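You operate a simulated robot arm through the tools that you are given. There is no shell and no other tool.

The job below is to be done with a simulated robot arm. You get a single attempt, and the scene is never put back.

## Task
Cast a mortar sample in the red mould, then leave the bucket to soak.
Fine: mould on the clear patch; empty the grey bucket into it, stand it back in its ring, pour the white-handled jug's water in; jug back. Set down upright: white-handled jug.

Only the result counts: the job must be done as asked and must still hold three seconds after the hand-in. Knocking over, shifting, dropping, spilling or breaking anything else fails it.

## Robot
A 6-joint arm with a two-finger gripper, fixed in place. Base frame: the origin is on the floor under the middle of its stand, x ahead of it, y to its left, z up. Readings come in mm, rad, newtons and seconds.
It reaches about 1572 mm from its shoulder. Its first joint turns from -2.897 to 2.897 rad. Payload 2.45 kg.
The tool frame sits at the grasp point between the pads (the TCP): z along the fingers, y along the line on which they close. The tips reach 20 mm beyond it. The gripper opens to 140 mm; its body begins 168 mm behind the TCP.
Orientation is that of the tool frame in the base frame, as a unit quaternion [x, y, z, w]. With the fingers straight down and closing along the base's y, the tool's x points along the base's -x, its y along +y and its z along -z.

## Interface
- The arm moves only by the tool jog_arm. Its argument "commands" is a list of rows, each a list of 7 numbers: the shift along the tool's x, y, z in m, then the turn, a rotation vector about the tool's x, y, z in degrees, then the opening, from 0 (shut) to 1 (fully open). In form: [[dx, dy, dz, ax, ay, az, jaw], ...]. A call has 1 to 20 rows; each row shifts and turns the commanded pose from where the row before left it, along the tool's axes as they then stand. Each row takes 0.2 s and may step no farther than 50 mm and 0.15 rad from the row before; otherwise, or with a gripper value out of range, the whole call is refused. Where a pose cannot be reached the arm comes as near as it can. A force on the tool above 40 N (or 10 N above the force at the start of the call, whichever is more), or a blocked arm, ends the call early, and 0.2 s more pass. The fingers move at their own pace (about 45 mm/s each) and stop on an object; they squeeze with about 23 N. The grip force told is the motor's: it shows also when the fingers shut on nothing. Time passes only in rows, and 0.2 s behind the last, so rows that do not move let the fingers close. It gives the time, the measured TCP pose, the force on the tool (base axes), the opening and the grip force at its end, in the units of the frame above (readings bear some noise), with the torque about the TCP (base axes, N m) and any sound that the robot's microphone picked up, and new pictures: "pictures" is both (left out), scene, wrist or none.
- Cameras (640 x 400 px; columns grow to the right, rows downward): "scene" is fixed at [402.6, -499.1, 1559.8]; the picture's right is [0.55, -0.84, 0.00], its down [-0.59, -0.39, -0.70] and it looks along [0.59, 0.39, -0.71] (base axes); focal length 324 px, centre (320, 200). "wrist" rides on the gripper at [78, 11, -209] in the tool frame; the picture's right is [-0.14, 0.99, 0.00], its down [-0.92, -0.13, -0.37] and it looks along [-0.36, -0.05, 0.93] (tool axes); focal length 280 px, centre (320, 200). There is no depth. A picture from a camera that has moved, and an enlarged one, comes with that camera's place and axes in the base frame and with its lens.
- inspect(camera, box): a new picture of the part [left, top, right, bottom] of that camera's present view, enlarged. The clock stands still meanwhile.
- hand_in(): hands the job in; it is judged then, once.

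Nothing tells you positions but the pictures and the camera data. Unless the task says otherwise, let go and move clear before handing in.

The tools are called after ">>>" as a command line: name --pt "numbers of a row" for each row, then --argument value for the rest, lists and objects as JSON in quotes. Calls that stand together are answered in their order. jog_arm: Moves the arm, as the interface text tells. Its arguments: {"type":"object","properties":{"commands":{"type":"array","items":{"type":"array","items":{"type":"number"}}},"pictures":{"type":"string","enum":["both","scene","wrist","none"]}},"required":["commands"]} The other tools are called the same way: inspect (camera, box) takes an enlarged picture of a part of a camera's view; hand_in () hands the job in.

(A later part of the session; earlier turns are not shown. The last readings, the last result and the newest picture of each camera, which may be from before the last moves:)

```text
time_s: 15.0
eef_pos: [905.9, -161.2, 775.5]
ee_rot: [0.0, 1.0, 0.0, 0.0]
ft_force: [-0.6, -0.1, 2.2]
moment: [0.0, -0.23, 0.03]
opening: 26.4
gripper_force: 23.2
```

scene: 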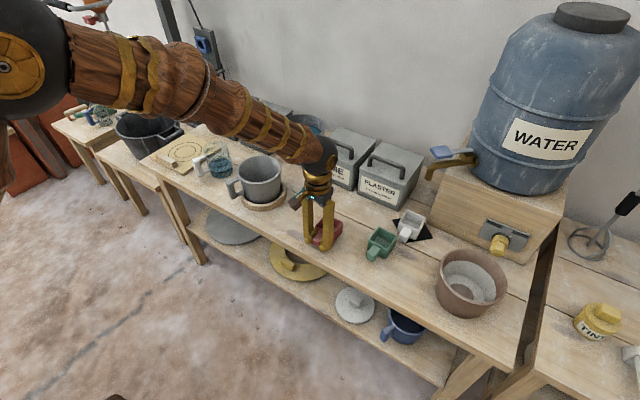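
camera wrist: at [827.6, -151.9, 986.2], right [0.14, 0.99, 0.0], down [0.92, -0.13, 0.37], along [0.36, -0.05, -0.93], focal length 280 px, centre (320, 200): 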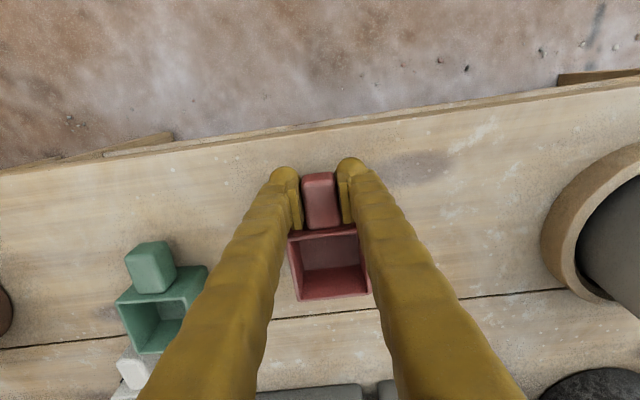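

Contact with the bench is felt (moment changed). Releasing and rising straight up.

>>> jog_arm --pt "0 0 0 0 0 0 0.28" --pt "0 0 0 0 0 0 0.28" --pt "0 0 0 0 0 0 0.3" --pt "0 0 -0.02 0 0 0 0.3" --pt "0 0 -0.03 0 0 0 0.3" --pt "0 0 -0.04 0 0 0 0.3" --pt "0 0 -0.04 0 0 0 0.3" --pt "0 0 -0.04 0 0 0 0.3" --pt "0 0 0 0 0 0 0.3"

>>> inspect --camera "wrist" --box '[220, 110, 440, 260]'

>>> inspect --camera "scene" --box '[260, 170, 380, 270]'

```text
time_s: 17.0
eef_pos: [906.0, -161.5, 945.2]
ee_rot: [0.001, 1.0, 0.001, 0.0]
ft_force: [-0.8, 0.1, 0.0]
moment: [0.03, -0.02, 0.01]
opening: 42.1
gripper_force: 0.0
camera wrist: at [827.4, -151.6, 1153.6], right [0.14, 0.99, 0.0], down [0.92, -0.13, 0.37], along [0.37, -0.05, -0.93], focal length 280 px, centre (320, 200)
```

scene: 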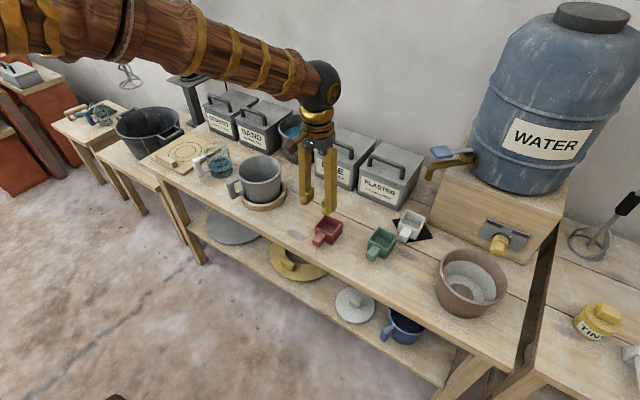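
wrist: 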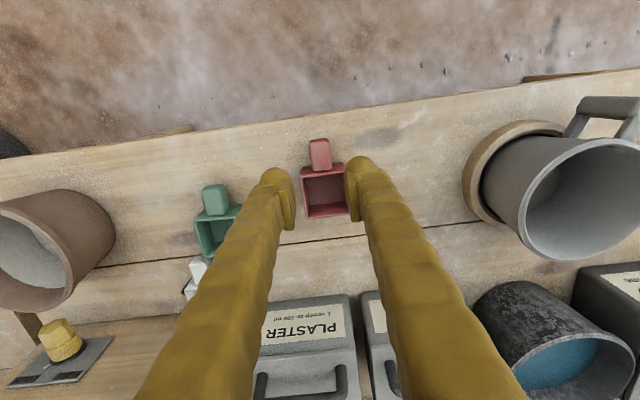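

```text
2.67 times, centred on (330, 185) of wrist
camera zoom: at [827.4, -151.6, 1153.6], right [0.14, 0.99, 0.0], down [0.92, -0.13, 0.37], along [0.37, -0.05, -0.93], focal length 748 px, centre (293, 240)
```

zoom: 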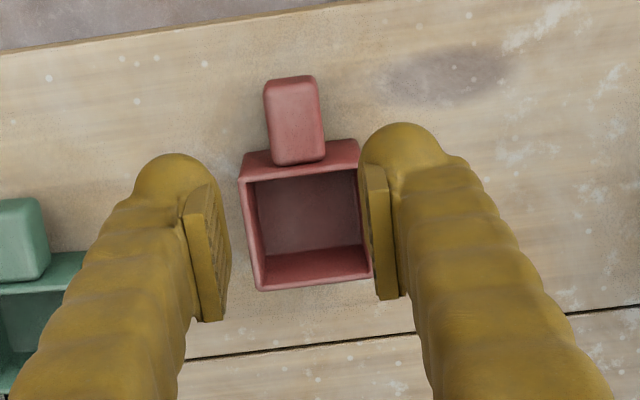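

```text
4.00 times, centred on (320, 220) of scene
camera zoom: at [402.6, -499.1, 1559.8], right [0.55, -0.84, 0.0], down [-0.59, -0.39, -0.7], along [0.59, 0.39, -0.71], focal length 1298 px, centre (320, 120)
```

zoom: 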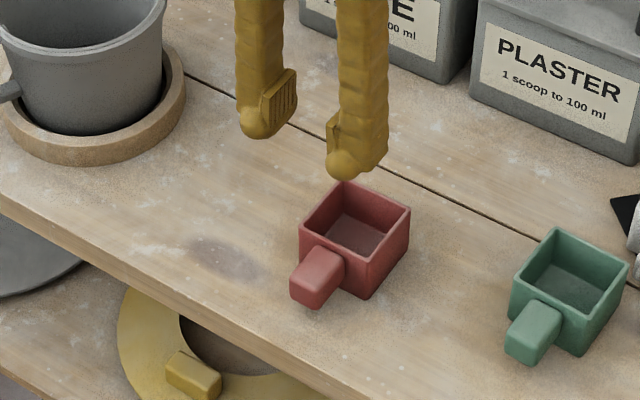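

The mould now stands upright near (963, -161), which matches the open part of the bench. Next I'll view the bucket and jug from above to get handle directions and diameters.

>>> jog_arm --pt "0 0.0 -0.045 0 0 0 0.6" --pt "0 0.01 -0.045 0 0 0 1" --pt "0 0.045 -0.006 0 0 0 1" --pt "0 0.047 0 0 0 0 1" --pt "0 0.047 0 0 0 0 1" --pt "0 0.047 0 0 0 0 1" --pt "0 0.047 0 0 0 0 1" --pt "0 0.047 0 0 0 0 1" --pt "0 0 0 0 0 0 1"

>>> inspect --camera "wrist" --box '[220, 110, 480, 280]'

```text
time_s: 19.0
eef_pos: [905.0, 128.4, 1041.7]
ee_rot: [0.0, 1.0, -0.001, 0.0]
ft_force: [0.1, 0.5, -0.3]
moment: [0.01, -0.03, -0.04]
opening: 140.1
gripper_force: 0.0
camera wrist: at [827.4, 138.2, 1249.9], right [0.14, 0.99, 0.0], down [0.92, -0.13, 0.37], along [0.36, -0.05, -0.93], focal length 280 px, centre (320, 200)
```

scene: 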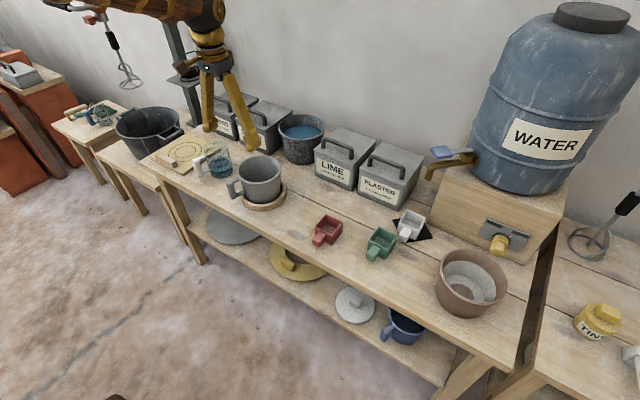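
wrist: 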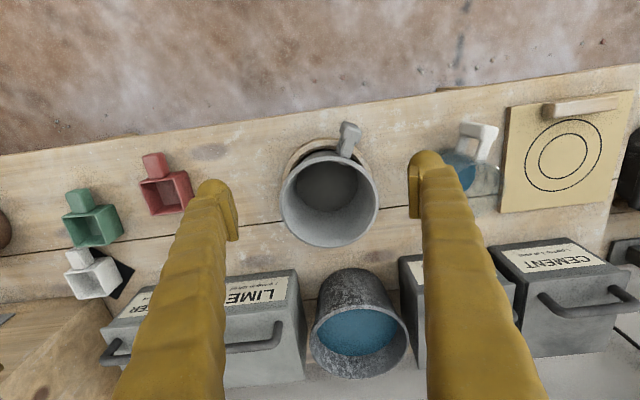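

```text
2.35 times, centred on (350, 195) of wrist
camera zoom: at [827.4, 138.2, 1249.9], right [0.14, 0.99, 0.0], down [0.92, -0.13, 0.37], along [0.36, -0.05, -0.93], focal length 660 px, centre (249, 212)
```

zoom: 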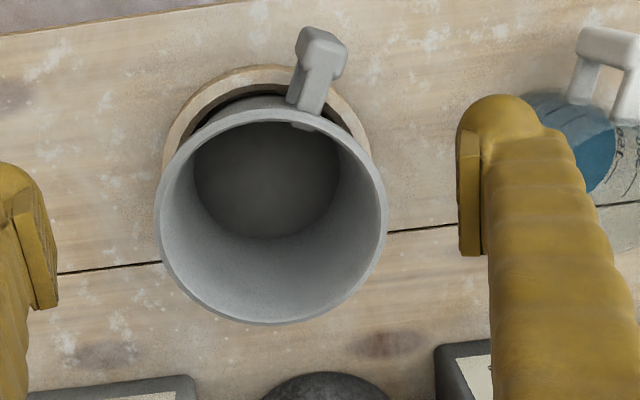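

>>> inspect --camera "wrist" --box '[280, 110, 390, 180]'

>>> inspect --camera "wrist" --box '[430, 90, 530, 220]'

>>> inspect --camera "scene" --box '[215, 145, 300, 215]'

>>> inspect --camera "scene" --box '[180, 135, 250, 190]'

```text
5.71 times, centred on (335, 145) of wrist
camera zoom: at [827.4, 138.2, 1249.9], right [0.14, 0.99, 0.0], down [0.92, -0.13, 0.37], along [0.36, -0.05, -0.93], focal length 1602 px, centre (234, 514)
```

zoom: 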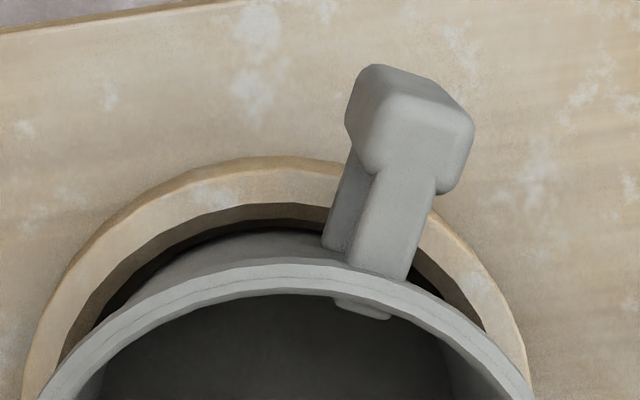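

```text
3.08 times, centred on (480, 155) of wrist
camera zoom: at [827.4, 138.2, 1249.9], right [0.14, 0.99, 0.0], down [0.92, -0.13, 0.37], along [0.36, -0.05, -0.93], focal length 863 px, centre (-172, 338)
```

zoom: 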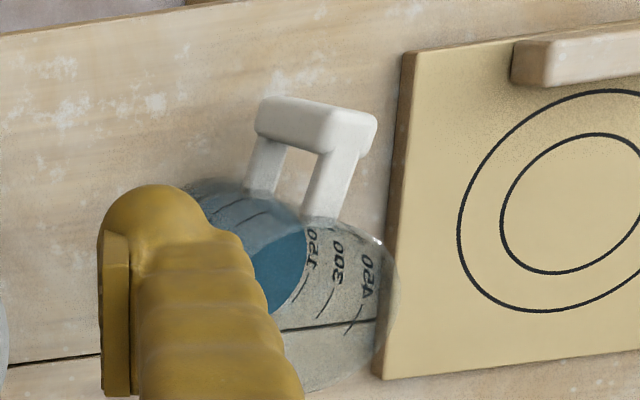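

```text
5.71 times, centred on (258, 180) of scene
camera zoom: at [402.6, -499.1, 1559.8], right [0.55, -0.84, 0.0], down [-0.59, -0.39, -0.7], along [0.59, 0.39, -0.71], focal length 1854 px, centre (677, 314)
```

zoom: 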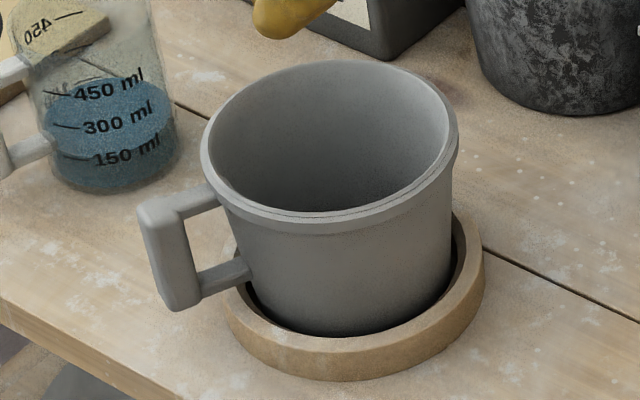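

```text
7.27 times, centred on (215, 162) of scene
camera zoom: at [402.6, -499.1, 1559.8], right [0.55, -0.84, 0.0], down [-0.59, -0.39, -0.7], along [0.59, 0.39, -0.71], focal length 2359 px, centre (1084, 473)
```

zoom: 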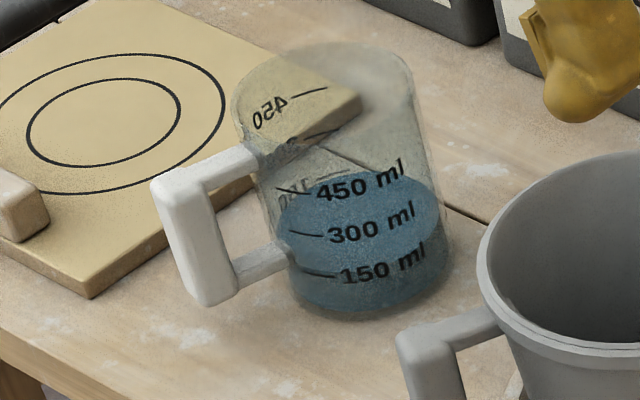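

The bucket is centred near (980–990, 130) with its handle pointing toward the robot's left; a dark mortar layer is visible at its bottom. I'll take a second view from 80 mm further forward to fix the heights.

>>> jog_arm --pt "-0.04 0 0 0 0 0 1" --pt "-0.04 0 0 0 0 0 1" --pt "0 0 0 0 0 0 1" --pictures "wrist"

>>> inspect --camera "wrist" --box '[230, 70, 430, 195]'

>>> inspect --camera "wrist" --box '[400, 60, 560, 160]'

```text
time_s: 19.8
eef_pos: [985.1, 127.8, 1041.1]
ee_rot: [0.0, 1.0, 0.0, 0.0]
ft_force: [-0.6, -0.9, 0.3]
moment: [-0.01, -0.02, 0.0]
opening: 140.0
gripper_force: 0.1
camera wrist: at [907.6, 138.1, 1249.8], right [0.14, 0.99, 0.0], down [0.92, -0.13, 0.37], along [0.36, -0.05, -0.93], focal length 280 px, centre (320, 200)
```

wrist: 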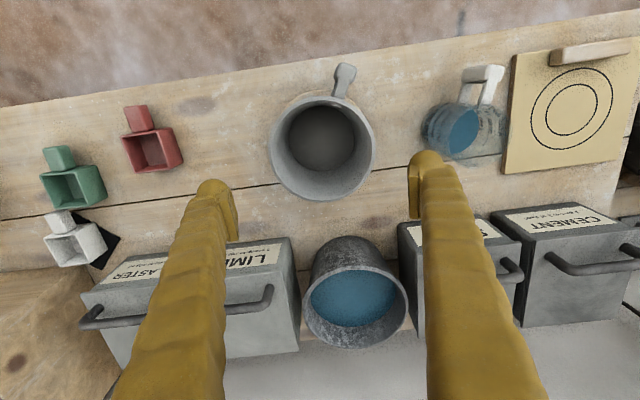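

```text
3.20 times, centred on (330, 132) of wrist
camera zoom: at [907.6, 138.1, 1249.8], right [0.14, 0.99, 0.0], down [0.92, -0.13, 0.37], along [0.36, -0.05, -0.93], focal length 897 px, centre (288, 416)
```

zoom: 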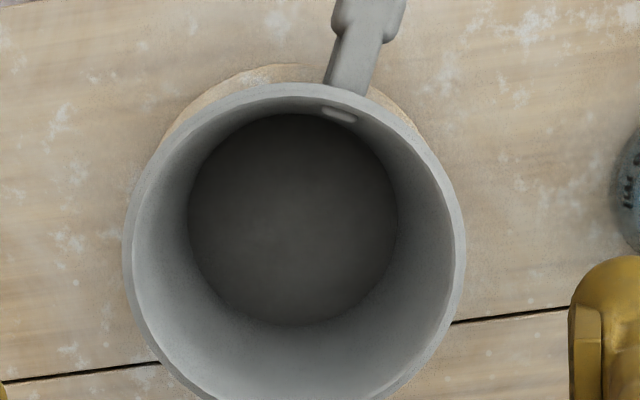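

```text
4.00 times, centred on (480, 110) of wrist
camera zoom: at [907.6, 138.1, 1249.8], right [0.14, 0.99, 0.0], down [0.92, -0.13, 0.37], along [0.36, -0.05, -0.93], focal length 1122 px, centre (-320, 560)
```

zoom: 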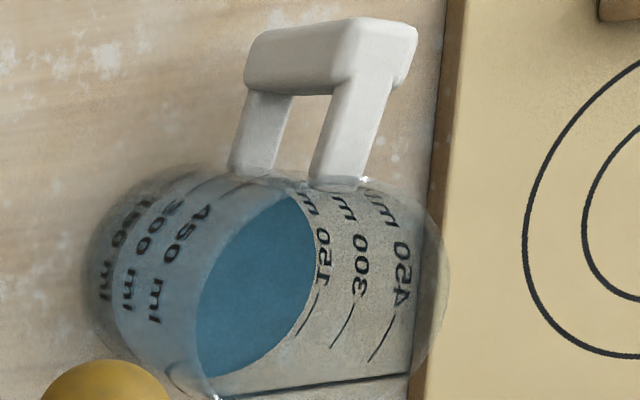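

Triangulating: bucket axis ≈ (987, 130), rim z ≈ 848, rim Ø ≈ 153, bench top ≈ 725–738. To pin the bench height I'll touch an empty bit of bench gently with the fingertips at about (940, -20).

>>> jog_arm --pt "0.009 -0.0296 0.0 0 0 0 0.6" --pt "0.009 -0.0296 0.02 0 0 0 0.3" --pt "0.009 -0.0296 0.03 0 0 0 0.2" --pt "0.009 -0.0296 0.03 0 0 0 0.2" --pt "0.009 -0.0296 0.03 0 0 0 0.2" --pt "0 0 0.04 0 0 0 0.2" --pt "0 0 0.04 0 0 0 0.2" --pt "0 0 0.04 0 0 0 0.2" --pt "0 0 0.03 0 0 0 0.2" --pt "0 0 0 0 0 0 0.2"

```text
time_s: 22.0
eef_pos: [941.4, -19.9, 782.1]
ee_rot: [0.0, 1.0, 0.0, 0.0]
ft_force: [0.1, -0.3, 0.5]
moment: [0.01, 0.03, -0.03]
opening: 27.9
gripper_force: 0.0
camera wrist: at [862.8, -9.3, 990.0], right [0.14, 0.99, 0.0], down [0.92, -0.13, 0.37], along [0.36, -0.05, -0.93], focal length 280 px, centre (320, 200)
```

scene: 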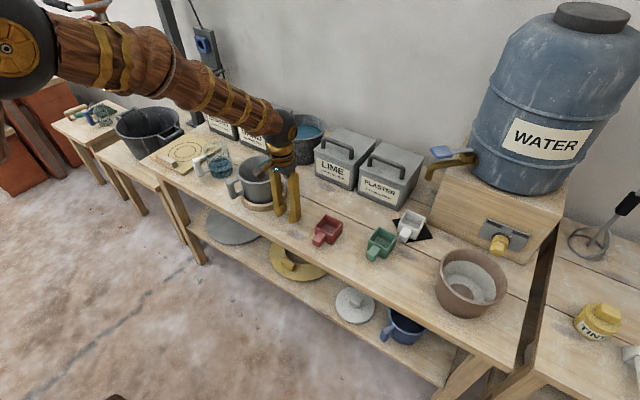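
wrist: 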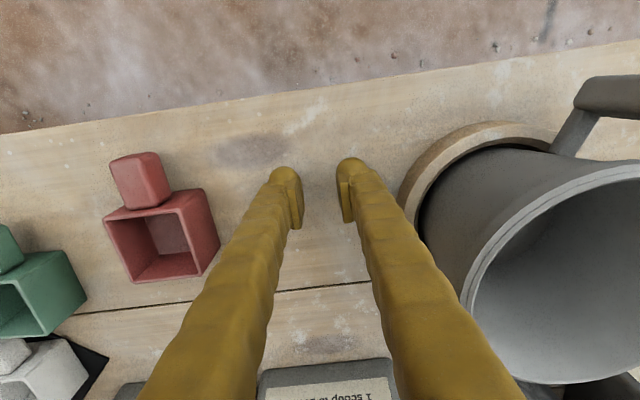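

>>> jog_arm --pt "0 0 0.012 0 0 0 0.2" --pt "0 0 0.006 0 0 0 0.2" --pt "0 0 0.004 0 0 0 0.2" --pt "0 0 0 0 0 0 0.2" --pictures "none"

>>> inspect --camera "wrist" --box '[380, 60, 640, 240]'

>>> inspect --camera "scene" --box '[220, 140, 320, 230]'

```text
time_s: 23.0
eef_pos: [940.0, -19.9, 760.5]
ee_rot: [0.0, 1.0, 0.0, 0.0]
ft_force: [0.1, 1.0, 1.3]
moment: [0.01, -0.01, 0.02]
opening: 27.9
gripper_force: 0.0
```

```text
2.22 times, centred on (510, 150) of wrist
camera zoom: at [862.7, -10.2, 968.2], right [0.14, 0.99, 0.0], down [0.92, -0.13, 0.37], along [0.36, -0.05, -0.93], focal length 623 px, centre (-102, 311)
```

zoom: 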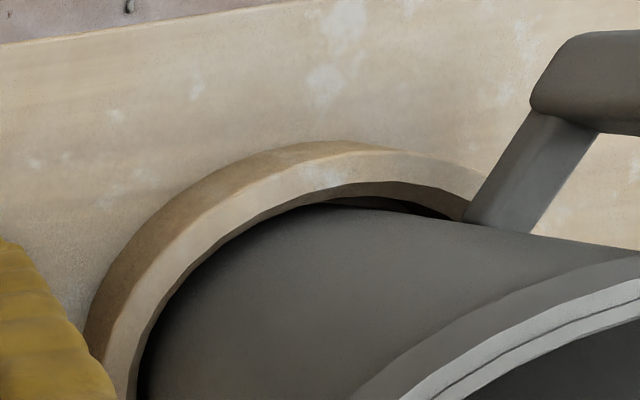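

```text
4.44 times, centred on (270, 185) of scene
camera zoom: at [402.6, -499.1, 1559.8], right [0.55, -0.84, 0.0], down [-0.59, -0.39, -0.7], along [0.59, 0.39, -0.71], focal length 1442 px, centre (542, 267)
```

zoom: 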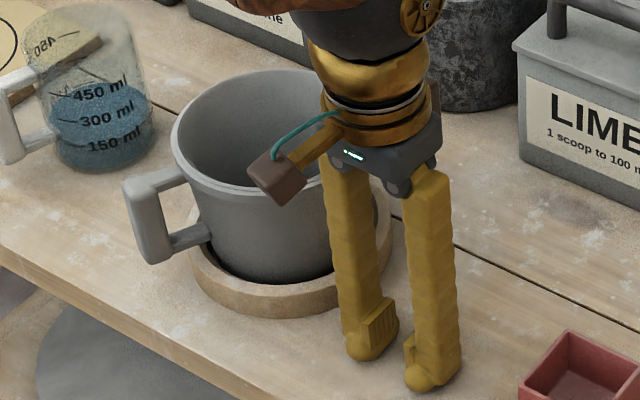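

>>> jog_arm --pt "0 0 0.003 0 0 0 0.2" --pt "0 0 0.003 0 0 0 0.2" --pt "0 0 0 0 0 0 0.2" --pictures "none"

```text
time_s: 23.5
eef_pos: [940.2, -21.0, 760.5]
ee_rot: [-0.001, 1.0, 0.0, 0.001]
ft_force: [-8.7, -1.6, 10.9]
moment: [0.0, 0.2, 0.04]
opening: 27.9
gripper_force: 0.2
stopped in row 2: the force on the tool passed its limit at 49 N (the readings are from after the stop); the commanded pose is now the measured one
```

Bench top is at z ≈ 740 (contact with tips at 740). Backing up, moving above/behind the bucket, and yawing by 15° in preparation for a horizontal side grasp.

>>> jog_arm --pt "0 0 -0.03 0 0 0 0.2" --pt "0 0 -0.045 0 0 0 0.5" --pt "0 0 -0.045 0 0 0 1" --pt "0 0 -0.045 0 0 0 1" --pt "0 0 -0.045 0 0 0 1" --pt "0 0 -0.045 0 0 0 1" --pt "0.015 0.044 0 0 0 0 1" --pt "0.015 0.044 0 0 0 0 1" --pt "0.015 0.044 0 0 0 0 1" --pt "0.015 0.044 0 0 0 0 1" --pt "0 0 0 0 0 7.5 1" --pt "0 0 0 0 0 7.5 1" --pt "0 0 0 0 0 0 1"

```text
time_s: 26.3
eef_pos: [880.5, 155.8, 1013.0]
ee_rot: [0.132, 0.991, 0.0, 0.0]
ft_force: [0.2, -0.3, 0.7]
moment: [0.0, 0.01, 0.01]
opening: 139.8
gripper_force: 0.0
camera wrist: at [807.7, 186.2, 1222.0], right [0.39, 0.92, 0.0], down [0.86, -0.36, 0.37], along [0.34, -0.14, -0.93], focal length 280 px, centre (320, 200)
```

scene: 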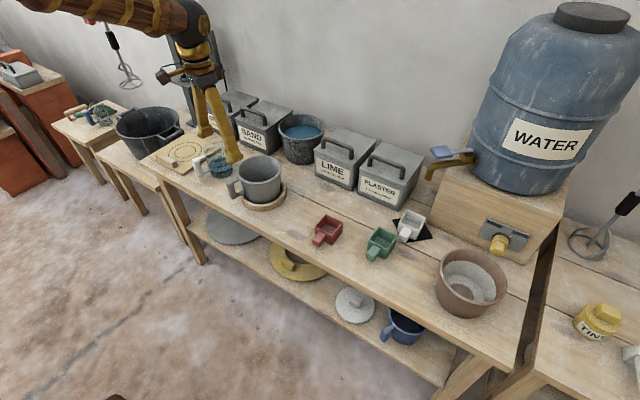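
wrist: 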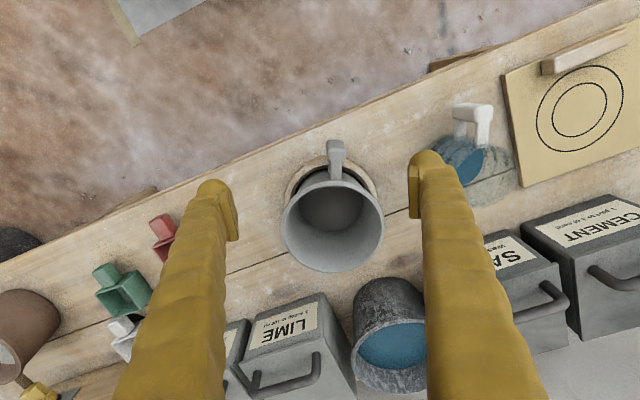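

>>> inspect --camera "wrist" --box '[250, 130, 450, 280]'

```text
2.67 times, centred on (350, 205) of wrist
camera zoom: at [807.7, 186.2, 1222.0], right [0.39, 0.92, 0.0], down [0.86, -0.36, 0.37], along [0.34, -0.14, -0.93], focal length 748 px, centre (240, 187)
```

zoom: 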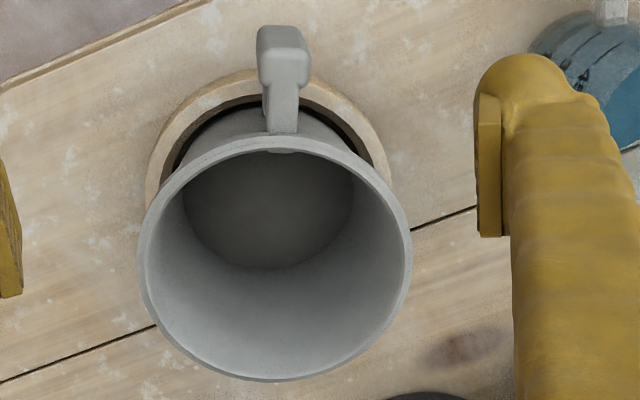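

The bucket axis is ≈ (988, 130), rim z ≈ 860. Now pitching the gripper from straight-down to horizontal, in place and well above everything.

>>> jog_arm --pt "0 0 0 0 -8.2 0 1" --pt "0 0 0 0 -8.2 0 1" --pt "0 0 0 0 -8.2 0 1" --pt "0 0 0 0 -8.2 0 1" --pt "0 0 0 0 -8.2 0 1" --pt "0 0 0 0 -8.2 0 1" --pt "0 0 0 0 0 0 1"

```text
time_s: 27.9
eef_pos: [879.5, 156.3, 1014.3]
ee_rot: [0.119, 0.901, -0.055, 0.414]
ft_force: [0.3, 0.7, 1.0]
moment: [0.03, 0.04, -0.02]
opening: 140.0
gripper_force: 0.0
camera wrist: at [681.1, 219.8, 1090.4], right [0.34, 0.93, 0.1], down [0.28, -0.21, 0.94], along [0.9, -0.29, -0.33], focal length 280 px, centre (320, 200)
```

scene: 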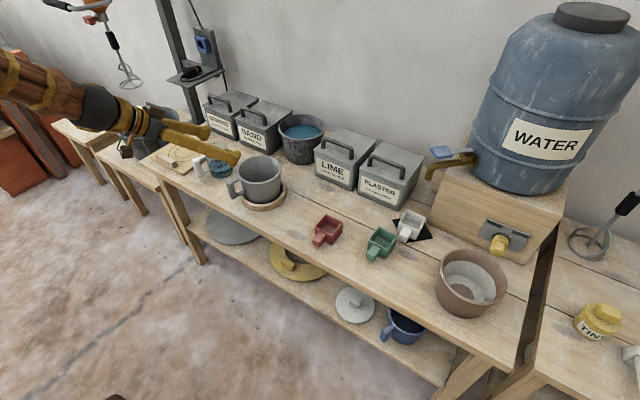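
wrist: 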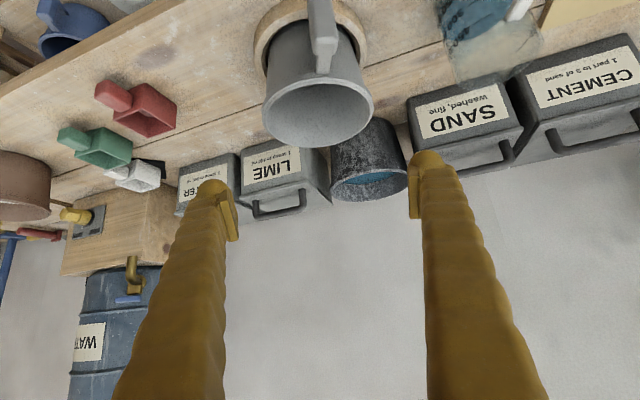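

>>> jog_arm --pt "0 0 0 0 -8.16 0 1" --pt "0 0 0 0 -8.16 0 1" --pt "0 0 0 0 -8.16 0 1" --pt "0 0 0 0 -8.16 0 1" --pt "0 0 0 0 -8.16 0 1" --pt "0 0 0 0 0 0 1"

>>> inspect --camera "scene" --box '[60, 60, 320, 230]'

```text
time_s: 29.3
eef_pos: [880.8, 154.7, 1013.6]
ee_rot: [0.093, 0.7, -0.093, 0.702]
ft_force: [-0.5, -0.2, -0.6]
moment: [-0.01, 0.02, -0.01]
opening: 140.3
gripper_force: 0.1
camera wrist: at [681.6, 219.6, 934.9], right [0.26, 0.96, 0.14], down [-0.39, -0.03, 0.92], along [0.88, -0.29, 0.37], focal length 280 px, centre (320, 200)
```

scene: 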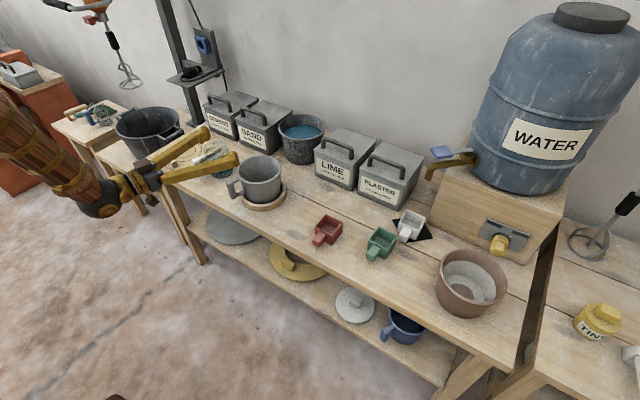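
wrist: 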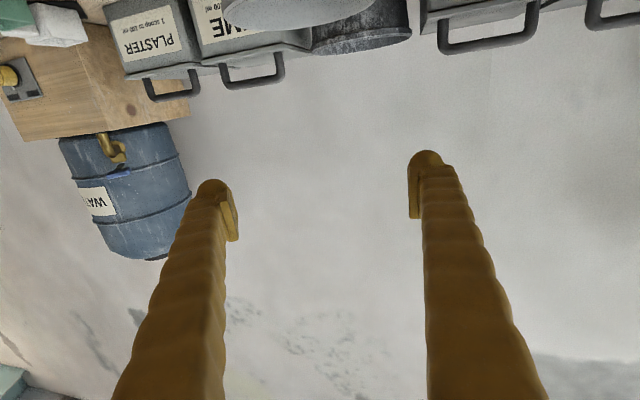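

```text
2.35 times, centred on (190, 145) of scene
camera zoom: at [402.6, -499.1, 1559.8], right [0.55, -0.84, 0.0], down [-0.59, -0.39, -0.7], along [0.59, 0.39, -0.71], focal length 763 px, centre (626, 329)
```

zoom: 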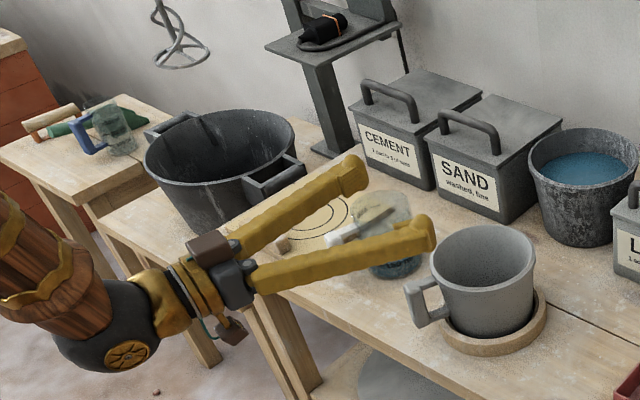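

Horizontal pose reached (fingers point along azimuth -15°). Backing away in front of the bench, then lowering to grasp height z≈797.

>>> jog_arm --pt "0 0.0015 -0.04 0 0 0 1" --pt "0 0.0014 -0.04 0 0 0 1" --pt "0.04 0 0 0 0 0 1" --pt "0.044 0 0 0 0 0 1" --pt "0.044 0 0 0 0 0 1" --pt "0.044 0 0 0 0 0 1" --pt "0.044 0 0 0 0 0 1" --pt "0 0 0 0 0 0 1"

>>> inspect --camera "scene" --box '[100, 110, 320, 260]'

```text
time_s: 31.1
eef_pos: [867.4, 228.6, 886.0]
ee_rot: [0.086, 0.705, -0.106, 0.695]
ft_force: [-0.3, 1.3, -0.7]
moment: [0.0, 0.01, -0.01]
opening: 139.9
gripper_force: 0.0
out of reach, approached as far as the arm can: row 3, 4, 5, 6, 7
camera wrist: at [668.3, 293.0, 809.0], right [0.27, 0.96, 0.11], down [-0.37, 0.0, 0.93], along [0.89, -0.29, 0.36], focal length 280 px, centre (320, 200)
```

scene: 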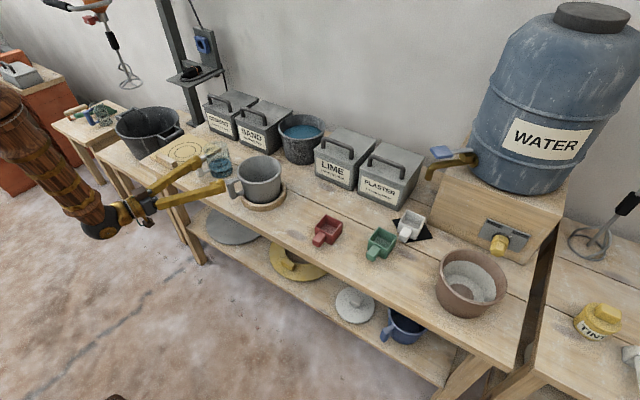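
wrist: 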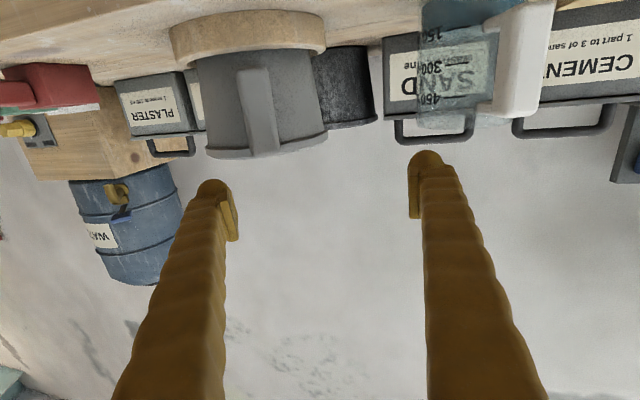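

```text
2.67 times, centred on (210, 185) of scene
camera zoom: at [402.6, -499.1, 1559.8], right [0.55, -0.84, 0.0], down [-0.59, -0.39, -0.7], along [0.59, 0.39, -0.71], focal length 865 px, centre (613, 240)
```

zoom: 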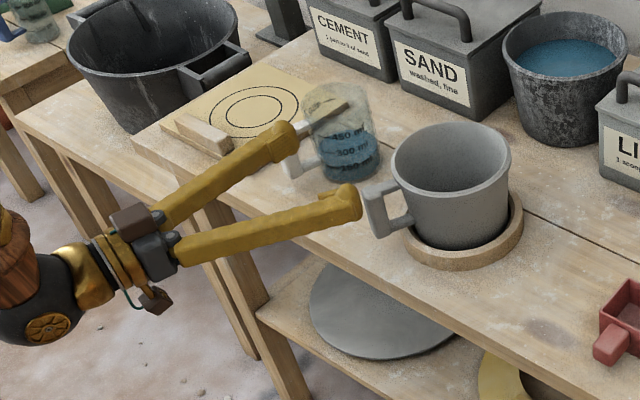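

The arm couldn't reach that low, close-in horizontal pose and drifted; I'll retreat upward to the earlier reachable pose before re-planning.

>>> jog_arm --pt "-0.044 0 0 0 0 0 1" --pt "-0.044 0 0 0 0 0 1" --pt "-0.044 0 0 0 0 0 1" --pt "-0.044 0 0 0 0 0 1" --pt "-0.04 0 0 0 0 0 1" --pt "0 0 0 0 0 0 1"

```text
time_s: 32.5
eef_pos: [867.4, 228.6, 1104.1]
ee_rot: [0.092, 0.701, -0.092, 0.702]
ft_force: [-0.1, -0.6, 0.0]
moment: [-0.04, 0.02, 0.01]
opening: 140.3
gripper_force: 0.0
camera wrist: at [668.4, 292.5, 1024.6], right [0.26, 0.96, 0.14], down [-0.39, -0.03, 0.92], along [0.88, -0.29, 0.37], focal length 280 px, centre (320, 200)
```

scene: 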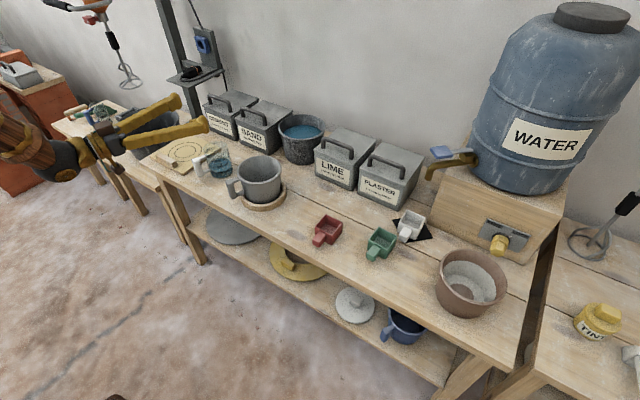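
wrist: 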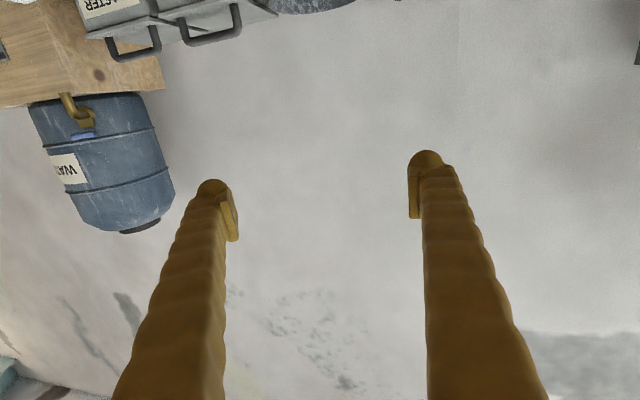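

Low horizontal is out of reach close in, so I'll use a grasp inclined 25° downward, which keeps the wrist higher and further out. Pitching and moving to a standoff behind the bucket.

>>> jog_arm --pt "0 0 0 0 8.33 0 1" --pt "0 0 0 0 8.33 0 1" --pt "0 0 0 0 8.34 0 1" --pt "0.03195 -0.01603 0.01668 0 0 0 1" --pt "0.03195 -0.01603 0.01668 0 0 0 1" --pt "0.03195 -0.01603 0.01668 0 0 0 1" --pt "0.03195 -0.01603 0.01668 0 0 0 1" --pt "0 0 0 0 0 0 1"

>>> inspect --camera "scene" --box '[100, 80, 320, 230]'

```text
time_s: 34.3
eef_pos: [858.9, 163.5, 958.0]
ee_rot: [0.11, 0.836, -0.07, 0.533]
ft_force: [0.4, 0.7, 0.8]
moment: [-0.01, -0.01, -0.01]
opening: 140.0
gripper_force: 0.0
camera wrist: at [646.4, 232.3, 975.1], right [0.31, 0.94, 0.13], down [0.02, -0.14, 0.99], along [0.95, -0.31, -0.06], focal length 280 px, centre (320, 200)
```

scene: 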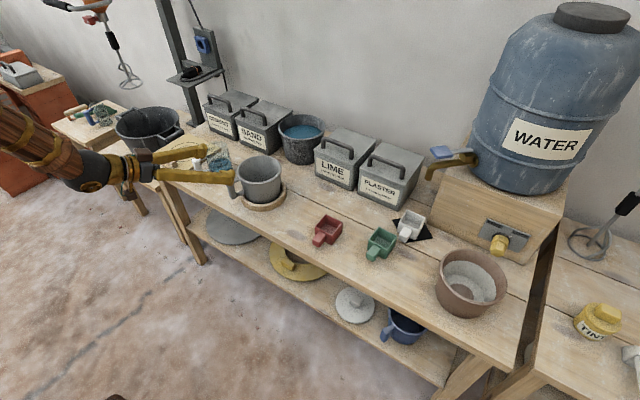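
wrist: 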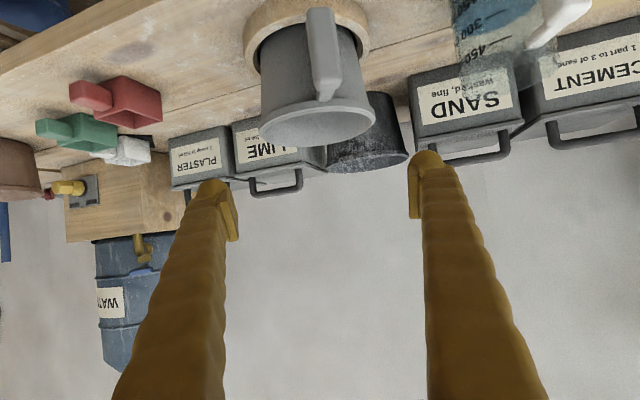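

```text
2.67 times, centred on (210, 155) of scene
camera zoom: at [402.6, -499.1, 1559.8], right [0.55, -0.84, 0.0], down [-0.59, -0.39, -0.7], along [0.59, 0.39, -0.71], focal length 865 px, centre (613, 320)
```

zoom: 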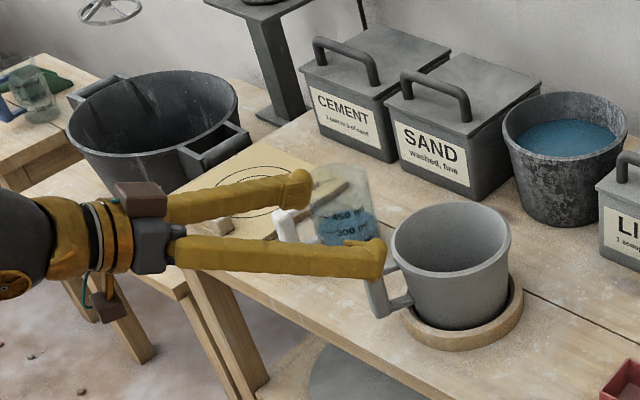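

>>> inspect --camera "wrist" --box '[220, 0, 420, 160]'

```text
2.50 times, centred on (320, 80) of wrist
camera zoom: at [646.4, 232.3, 975.1], right [0.31, 0.94, 0.13], down [0.02, -0.14, 0.99], along [0.95, -0.31, -0.06], focal length 701 px, centre (320, 500)
```

zoom: 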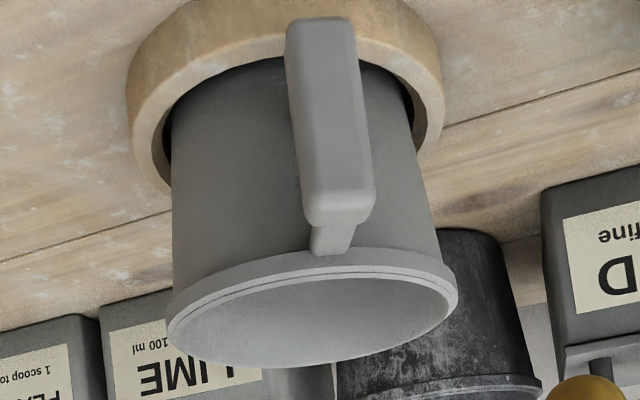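

Lateral alignment agrees with my estimate to within a millimetre. Moving down onto the approach line with the handle between the fingers.

>>> jog_arm --pt "0.0289 0.0003 0.0223 0 0 0 1" --pt "0.0289 0.0003 0.0223 0 0 0 1" --pt "0.029 0.0004 0.0224 0 0 0 1" --pt "0 0 0 0 0 0 1"

>>> inspect --camera "scene" --box '[160, 100, 320, 230]'

>>> inspect --camera "wrist" --box '[200, 0, 440, 240]'

```text
time_s: 35.3
eef_pos: [883.0, 159.1, 852.0]
ee_rot: [0.112, 0.836, -0.071, 0.533]
ft_force: [0.9, -0.2, 0.2]
moment: [-0.02, 0.01, 0.0]
opening: 140.2
gripper_force: 0.0
camera wrist: at [670.6, 226.5, 868.3], right [0.31, 0.94, 0.12], down [0.02, -0.14, 0.99], along [0.95, -0.31, -0.06], focal length 280 px, centre (320, 200)
```

scene: 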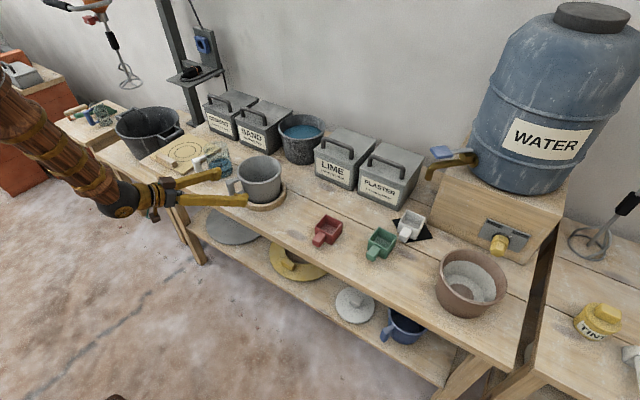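
wrist: 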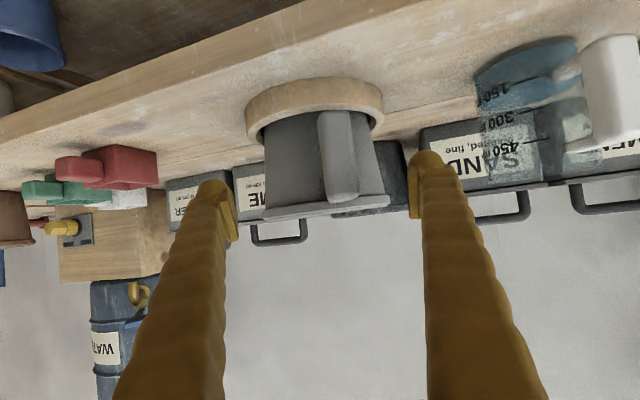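

```text
3.08 times, centred on (240, 165) of scene
camera zoom: at [402.6, -499.1, 1559.8], right [0.55, -0.84, 0.0], down [-0.59, -0.39, -0.7], along [0.59, 0.39, -0.71], focal length 998 px, centre (566, 308)
```

zoom: 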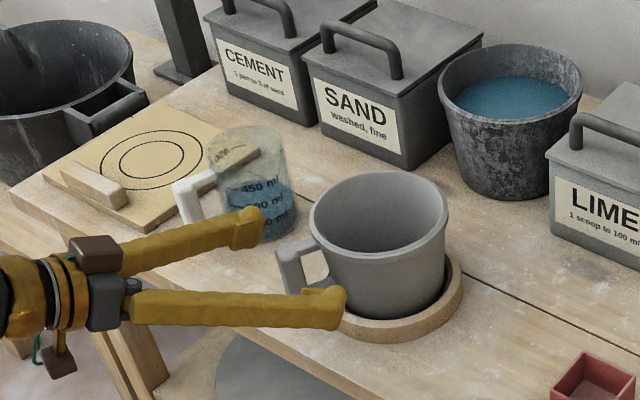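

```text
1.67 times, centred on (320, 120) of wrist
camera zoom: at [670.6, 226.5, 868.3], right [0.31, 0.94, 0.12], down [0.02, -0.14, 0.99], along [0.95, -0.31, -0.06], focal length 467 px, centre (320, 333)
```

zoom: 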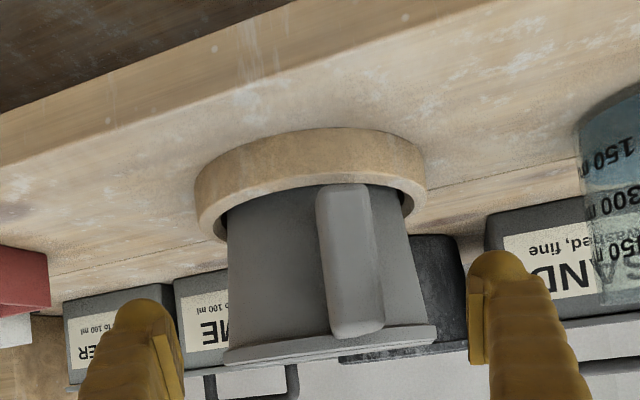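

Aligned. Advancing half way along the finger axis.

>>> jog_arm --pt "0 -0.0005 0.025 0 0 0 1" --pt "0.001 -0.0004 0.025 0 0 0 1" --pt "0 0 0.015 0 0 0 1" --pt "0 0 0 0 0 0 1"

>>> inspect --camera "scene" --box '[180, 120, 320, 230]'

>>> inspect --camera "wrist" --box '[200, 60, 440, 260]'

```text
time_s: 36.3
eef_pos: [937.3, 144.0, 823.6]
ee_rot: [0.11, 0.836, -0.07, 0.533]
ft_force: [0.0, -0.1, -1.0]
moment: [0.01, 0.0, -0.02]
opening: 140.1
gripper_force: 0.0
camera wrist: at [726.1, 211.0, 839.8], right [0.31, 0.94, 0.12], down [0.02, -0.14, 0.99], along [0.95, -0.31, -0.06], focal length 280 px, centre (320, 200)
```

scene: 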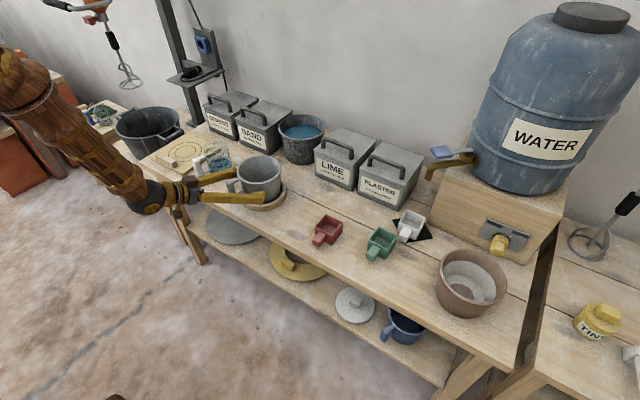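
wrist: 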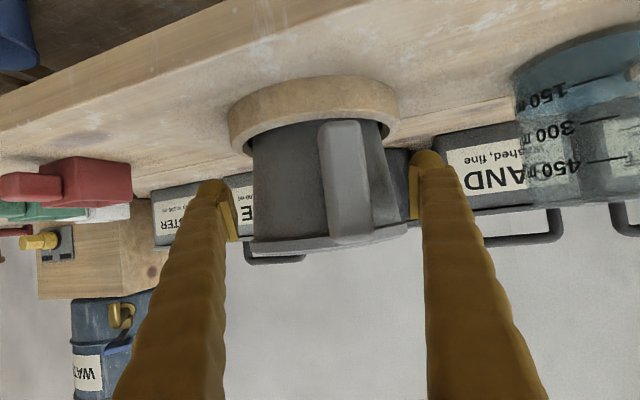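

```text
3.64 times, centred on (250, 175) of scene
camera zoom: at [402.6, -499.1, 1559.8], right [0.55, -0.84, 0.0], down [-0.59, -0.39, -0.7], along [0.59, 0.39, -0.71], focal length 1180 px, centre (574, 291)
```

zoom: 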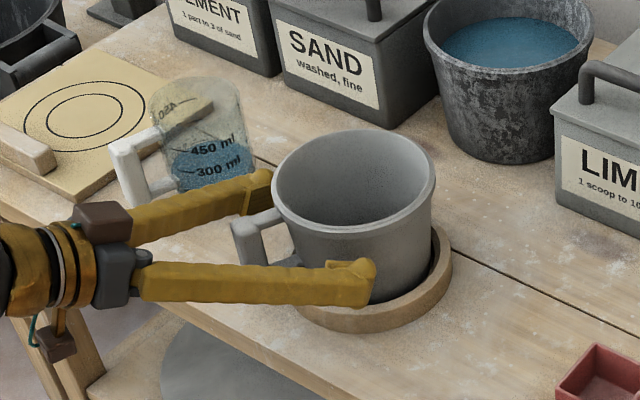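

```text
2.00 times, centred on (320, 160) of wrist
camera zoom: at [726.1, 211.0, 839.8], right [0.31, 0.94, 0.12], down [0.02, -0.14, 0.99], along [0.95, -0.31, -0.06], focal length 561 px, centre (320, 280)
```

zoom: 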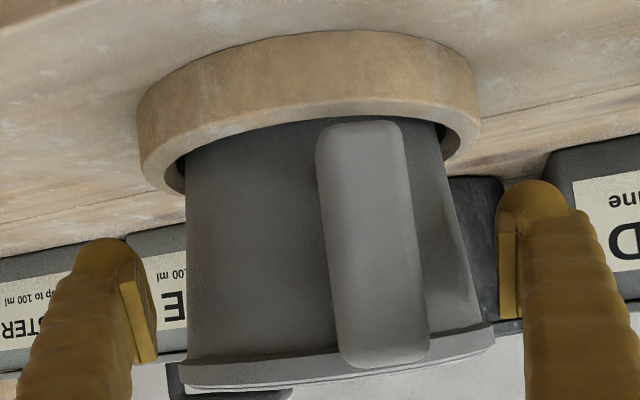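

Still centred, and the pads are below the rim band. Advancing the last 57 mm in small steps.

>>> jog_arm --pt "0 0 0.015 0 0 0 1" --pt "0 0 0.015 0 0 0 1" --pt "0 0 0 0 0 0 1" --pictures "wrist"

>>> inspect --camera "scene" --box '[180, 120, 320, 230]'

>>> inspect --camera "wrist" --box '[200, 60, 440, 260]'

```text
time_s: 37.1
eef_pos: [964.7, 136.8, 810.7]
ee_rot: [0.111, 0.836, -0.071, 0.533]
ft_force: [0.3, 0.1, 0.4]
moment: [0.0, -0.01, 0.01]
opening: 139.9
gripper_force: 0.1
camera wrist: at [752.6, 204.3, 827.1], right [0.31, 0.94, 0.12], down [0.02, -0.14, 0.99], along [0.95, -0.31, -0.06], focal length 280 px, centre (320, 200)
```

wrist: 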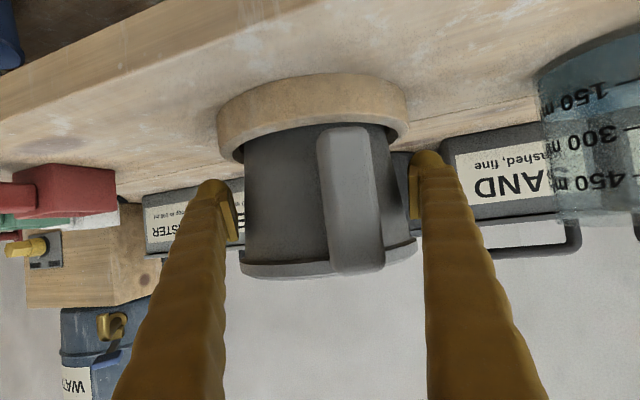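

```text
3.64 times, centred on (250, 175) of scene
camera zoom: at [402.6, -499.1, 1559.8], right [0.55, -0.84, 0.0], down [-0.59, -0.39, -0.7], along [0.59, 0.39, -0.71], focal length 1180 px, centre (574, 291)
```

zoom: 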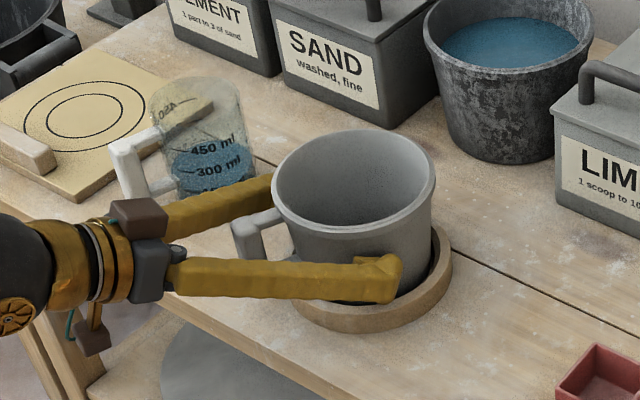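

```text
2.00 times, centred on (320, 160) of wrist
camera zoom: at [752.6, 204.3, 827.1], right [0.31, 0.94, 0.12], down [0.02, -0.14, 0.99], along [0.95, -0.31, -0.06], focal length 561 px, centre (320, 280)
```

zoom: 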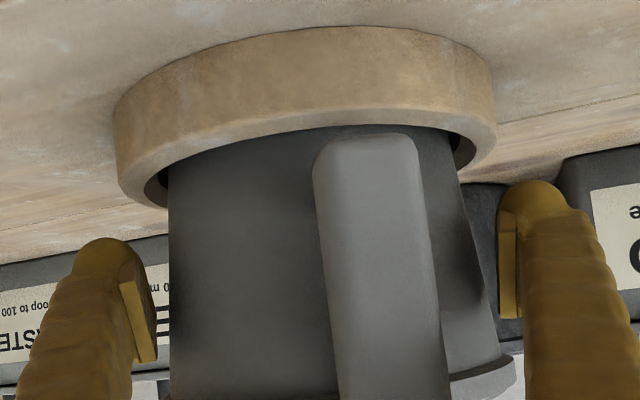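

The ring's top is near z≈778, so I'll finish the approach nearly level at z≈808, keeping the fingers clear of the ring and rim band.

>>> jog_arm --pt "-0.0039 -0.0002 0.0116 0 0 0 1" --pt "-0.0039 -0.0003 0.0116 0 0 0 1" --pt "0 0 0 0 0 0 1" --pictures "wrist"

>>> inspect --camera "scene" --box '[200, 130, 310, 220]'

>>> inspect --camera "wrist" --box '[200, 60, 440, 260]'

```text
time_s: 37.9
eef_pos: [987.4, 130.5, 808.0]
ee_rot: [0.11, 0.836, -0.071, 0.533]
ft_force: [-9.8, -0.5, 5.2]
moment: [-0.1, -0.12, -0.19]
opening: 140.3
gripper_force: 0.2
camera wrist: at [775.5, 197.2, 824.4], right [0.31, 0.94, 0.12], down [0.02, -0.14, 0.99], along [0.95, -0.31, -0.06], focal length 280 px, centre (320, 200)
```

wrist: 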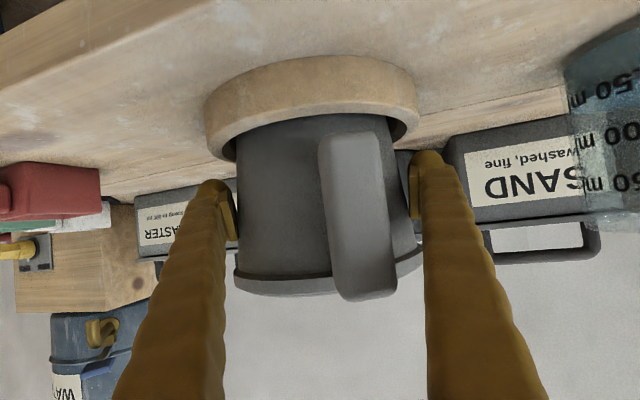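

```text
4.44 times, centred on (255, 175) of scene
camera zoom: at [402.6, -499.1, 1559.8], right [0.55, -0.84, 0.0], down [-0.59, -0.39, -0.7], along [0.59, 0.39, -0.71], focal length 1442 px, centre (609, 311)
```

zoom: 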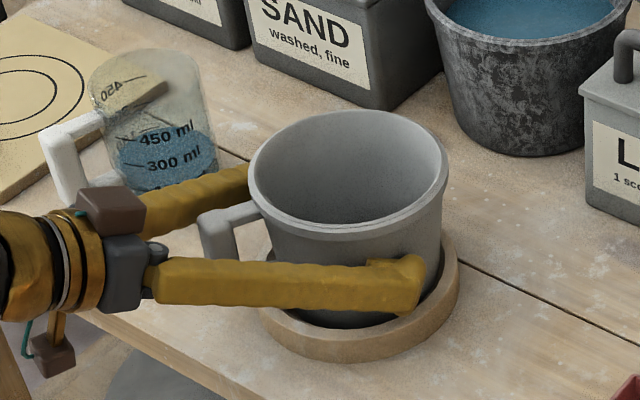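

```text
2.00 times, centred on (320, 160) of wrist
camera zoom: at [775.5, 197.2, 824.4], right [0.31, 0.94, 0.12], down [0.02, -0.14, 0.99], along [0.95, -0.31, -0.06], focal length 561 px, centre (320, 280)
```

zoom: 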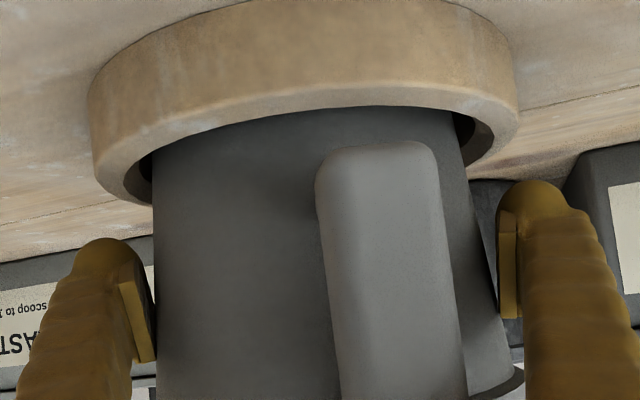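

There's a light contact (≈10 N), probably fingertips brushing the ring's top. I'll raise a few millimetres and see if it vanishes.

>>> jog_arm --pt "-0.0036 0 -0.0017 0 0 0 1" --pt "0 0 0 0 0 0 1" --pictures "none"

```text
time_s: 38.5
eef_pos: [986.7, 129.4, 811.9]
ee_rot: [0.11, 0.836, -0.07, 0.533]
ft_force: [-1.0, -0.2, -0.9]
moment: [-0.02, -0.04, 0.03]
opening: 140.0
gripper_force: 0.1
```

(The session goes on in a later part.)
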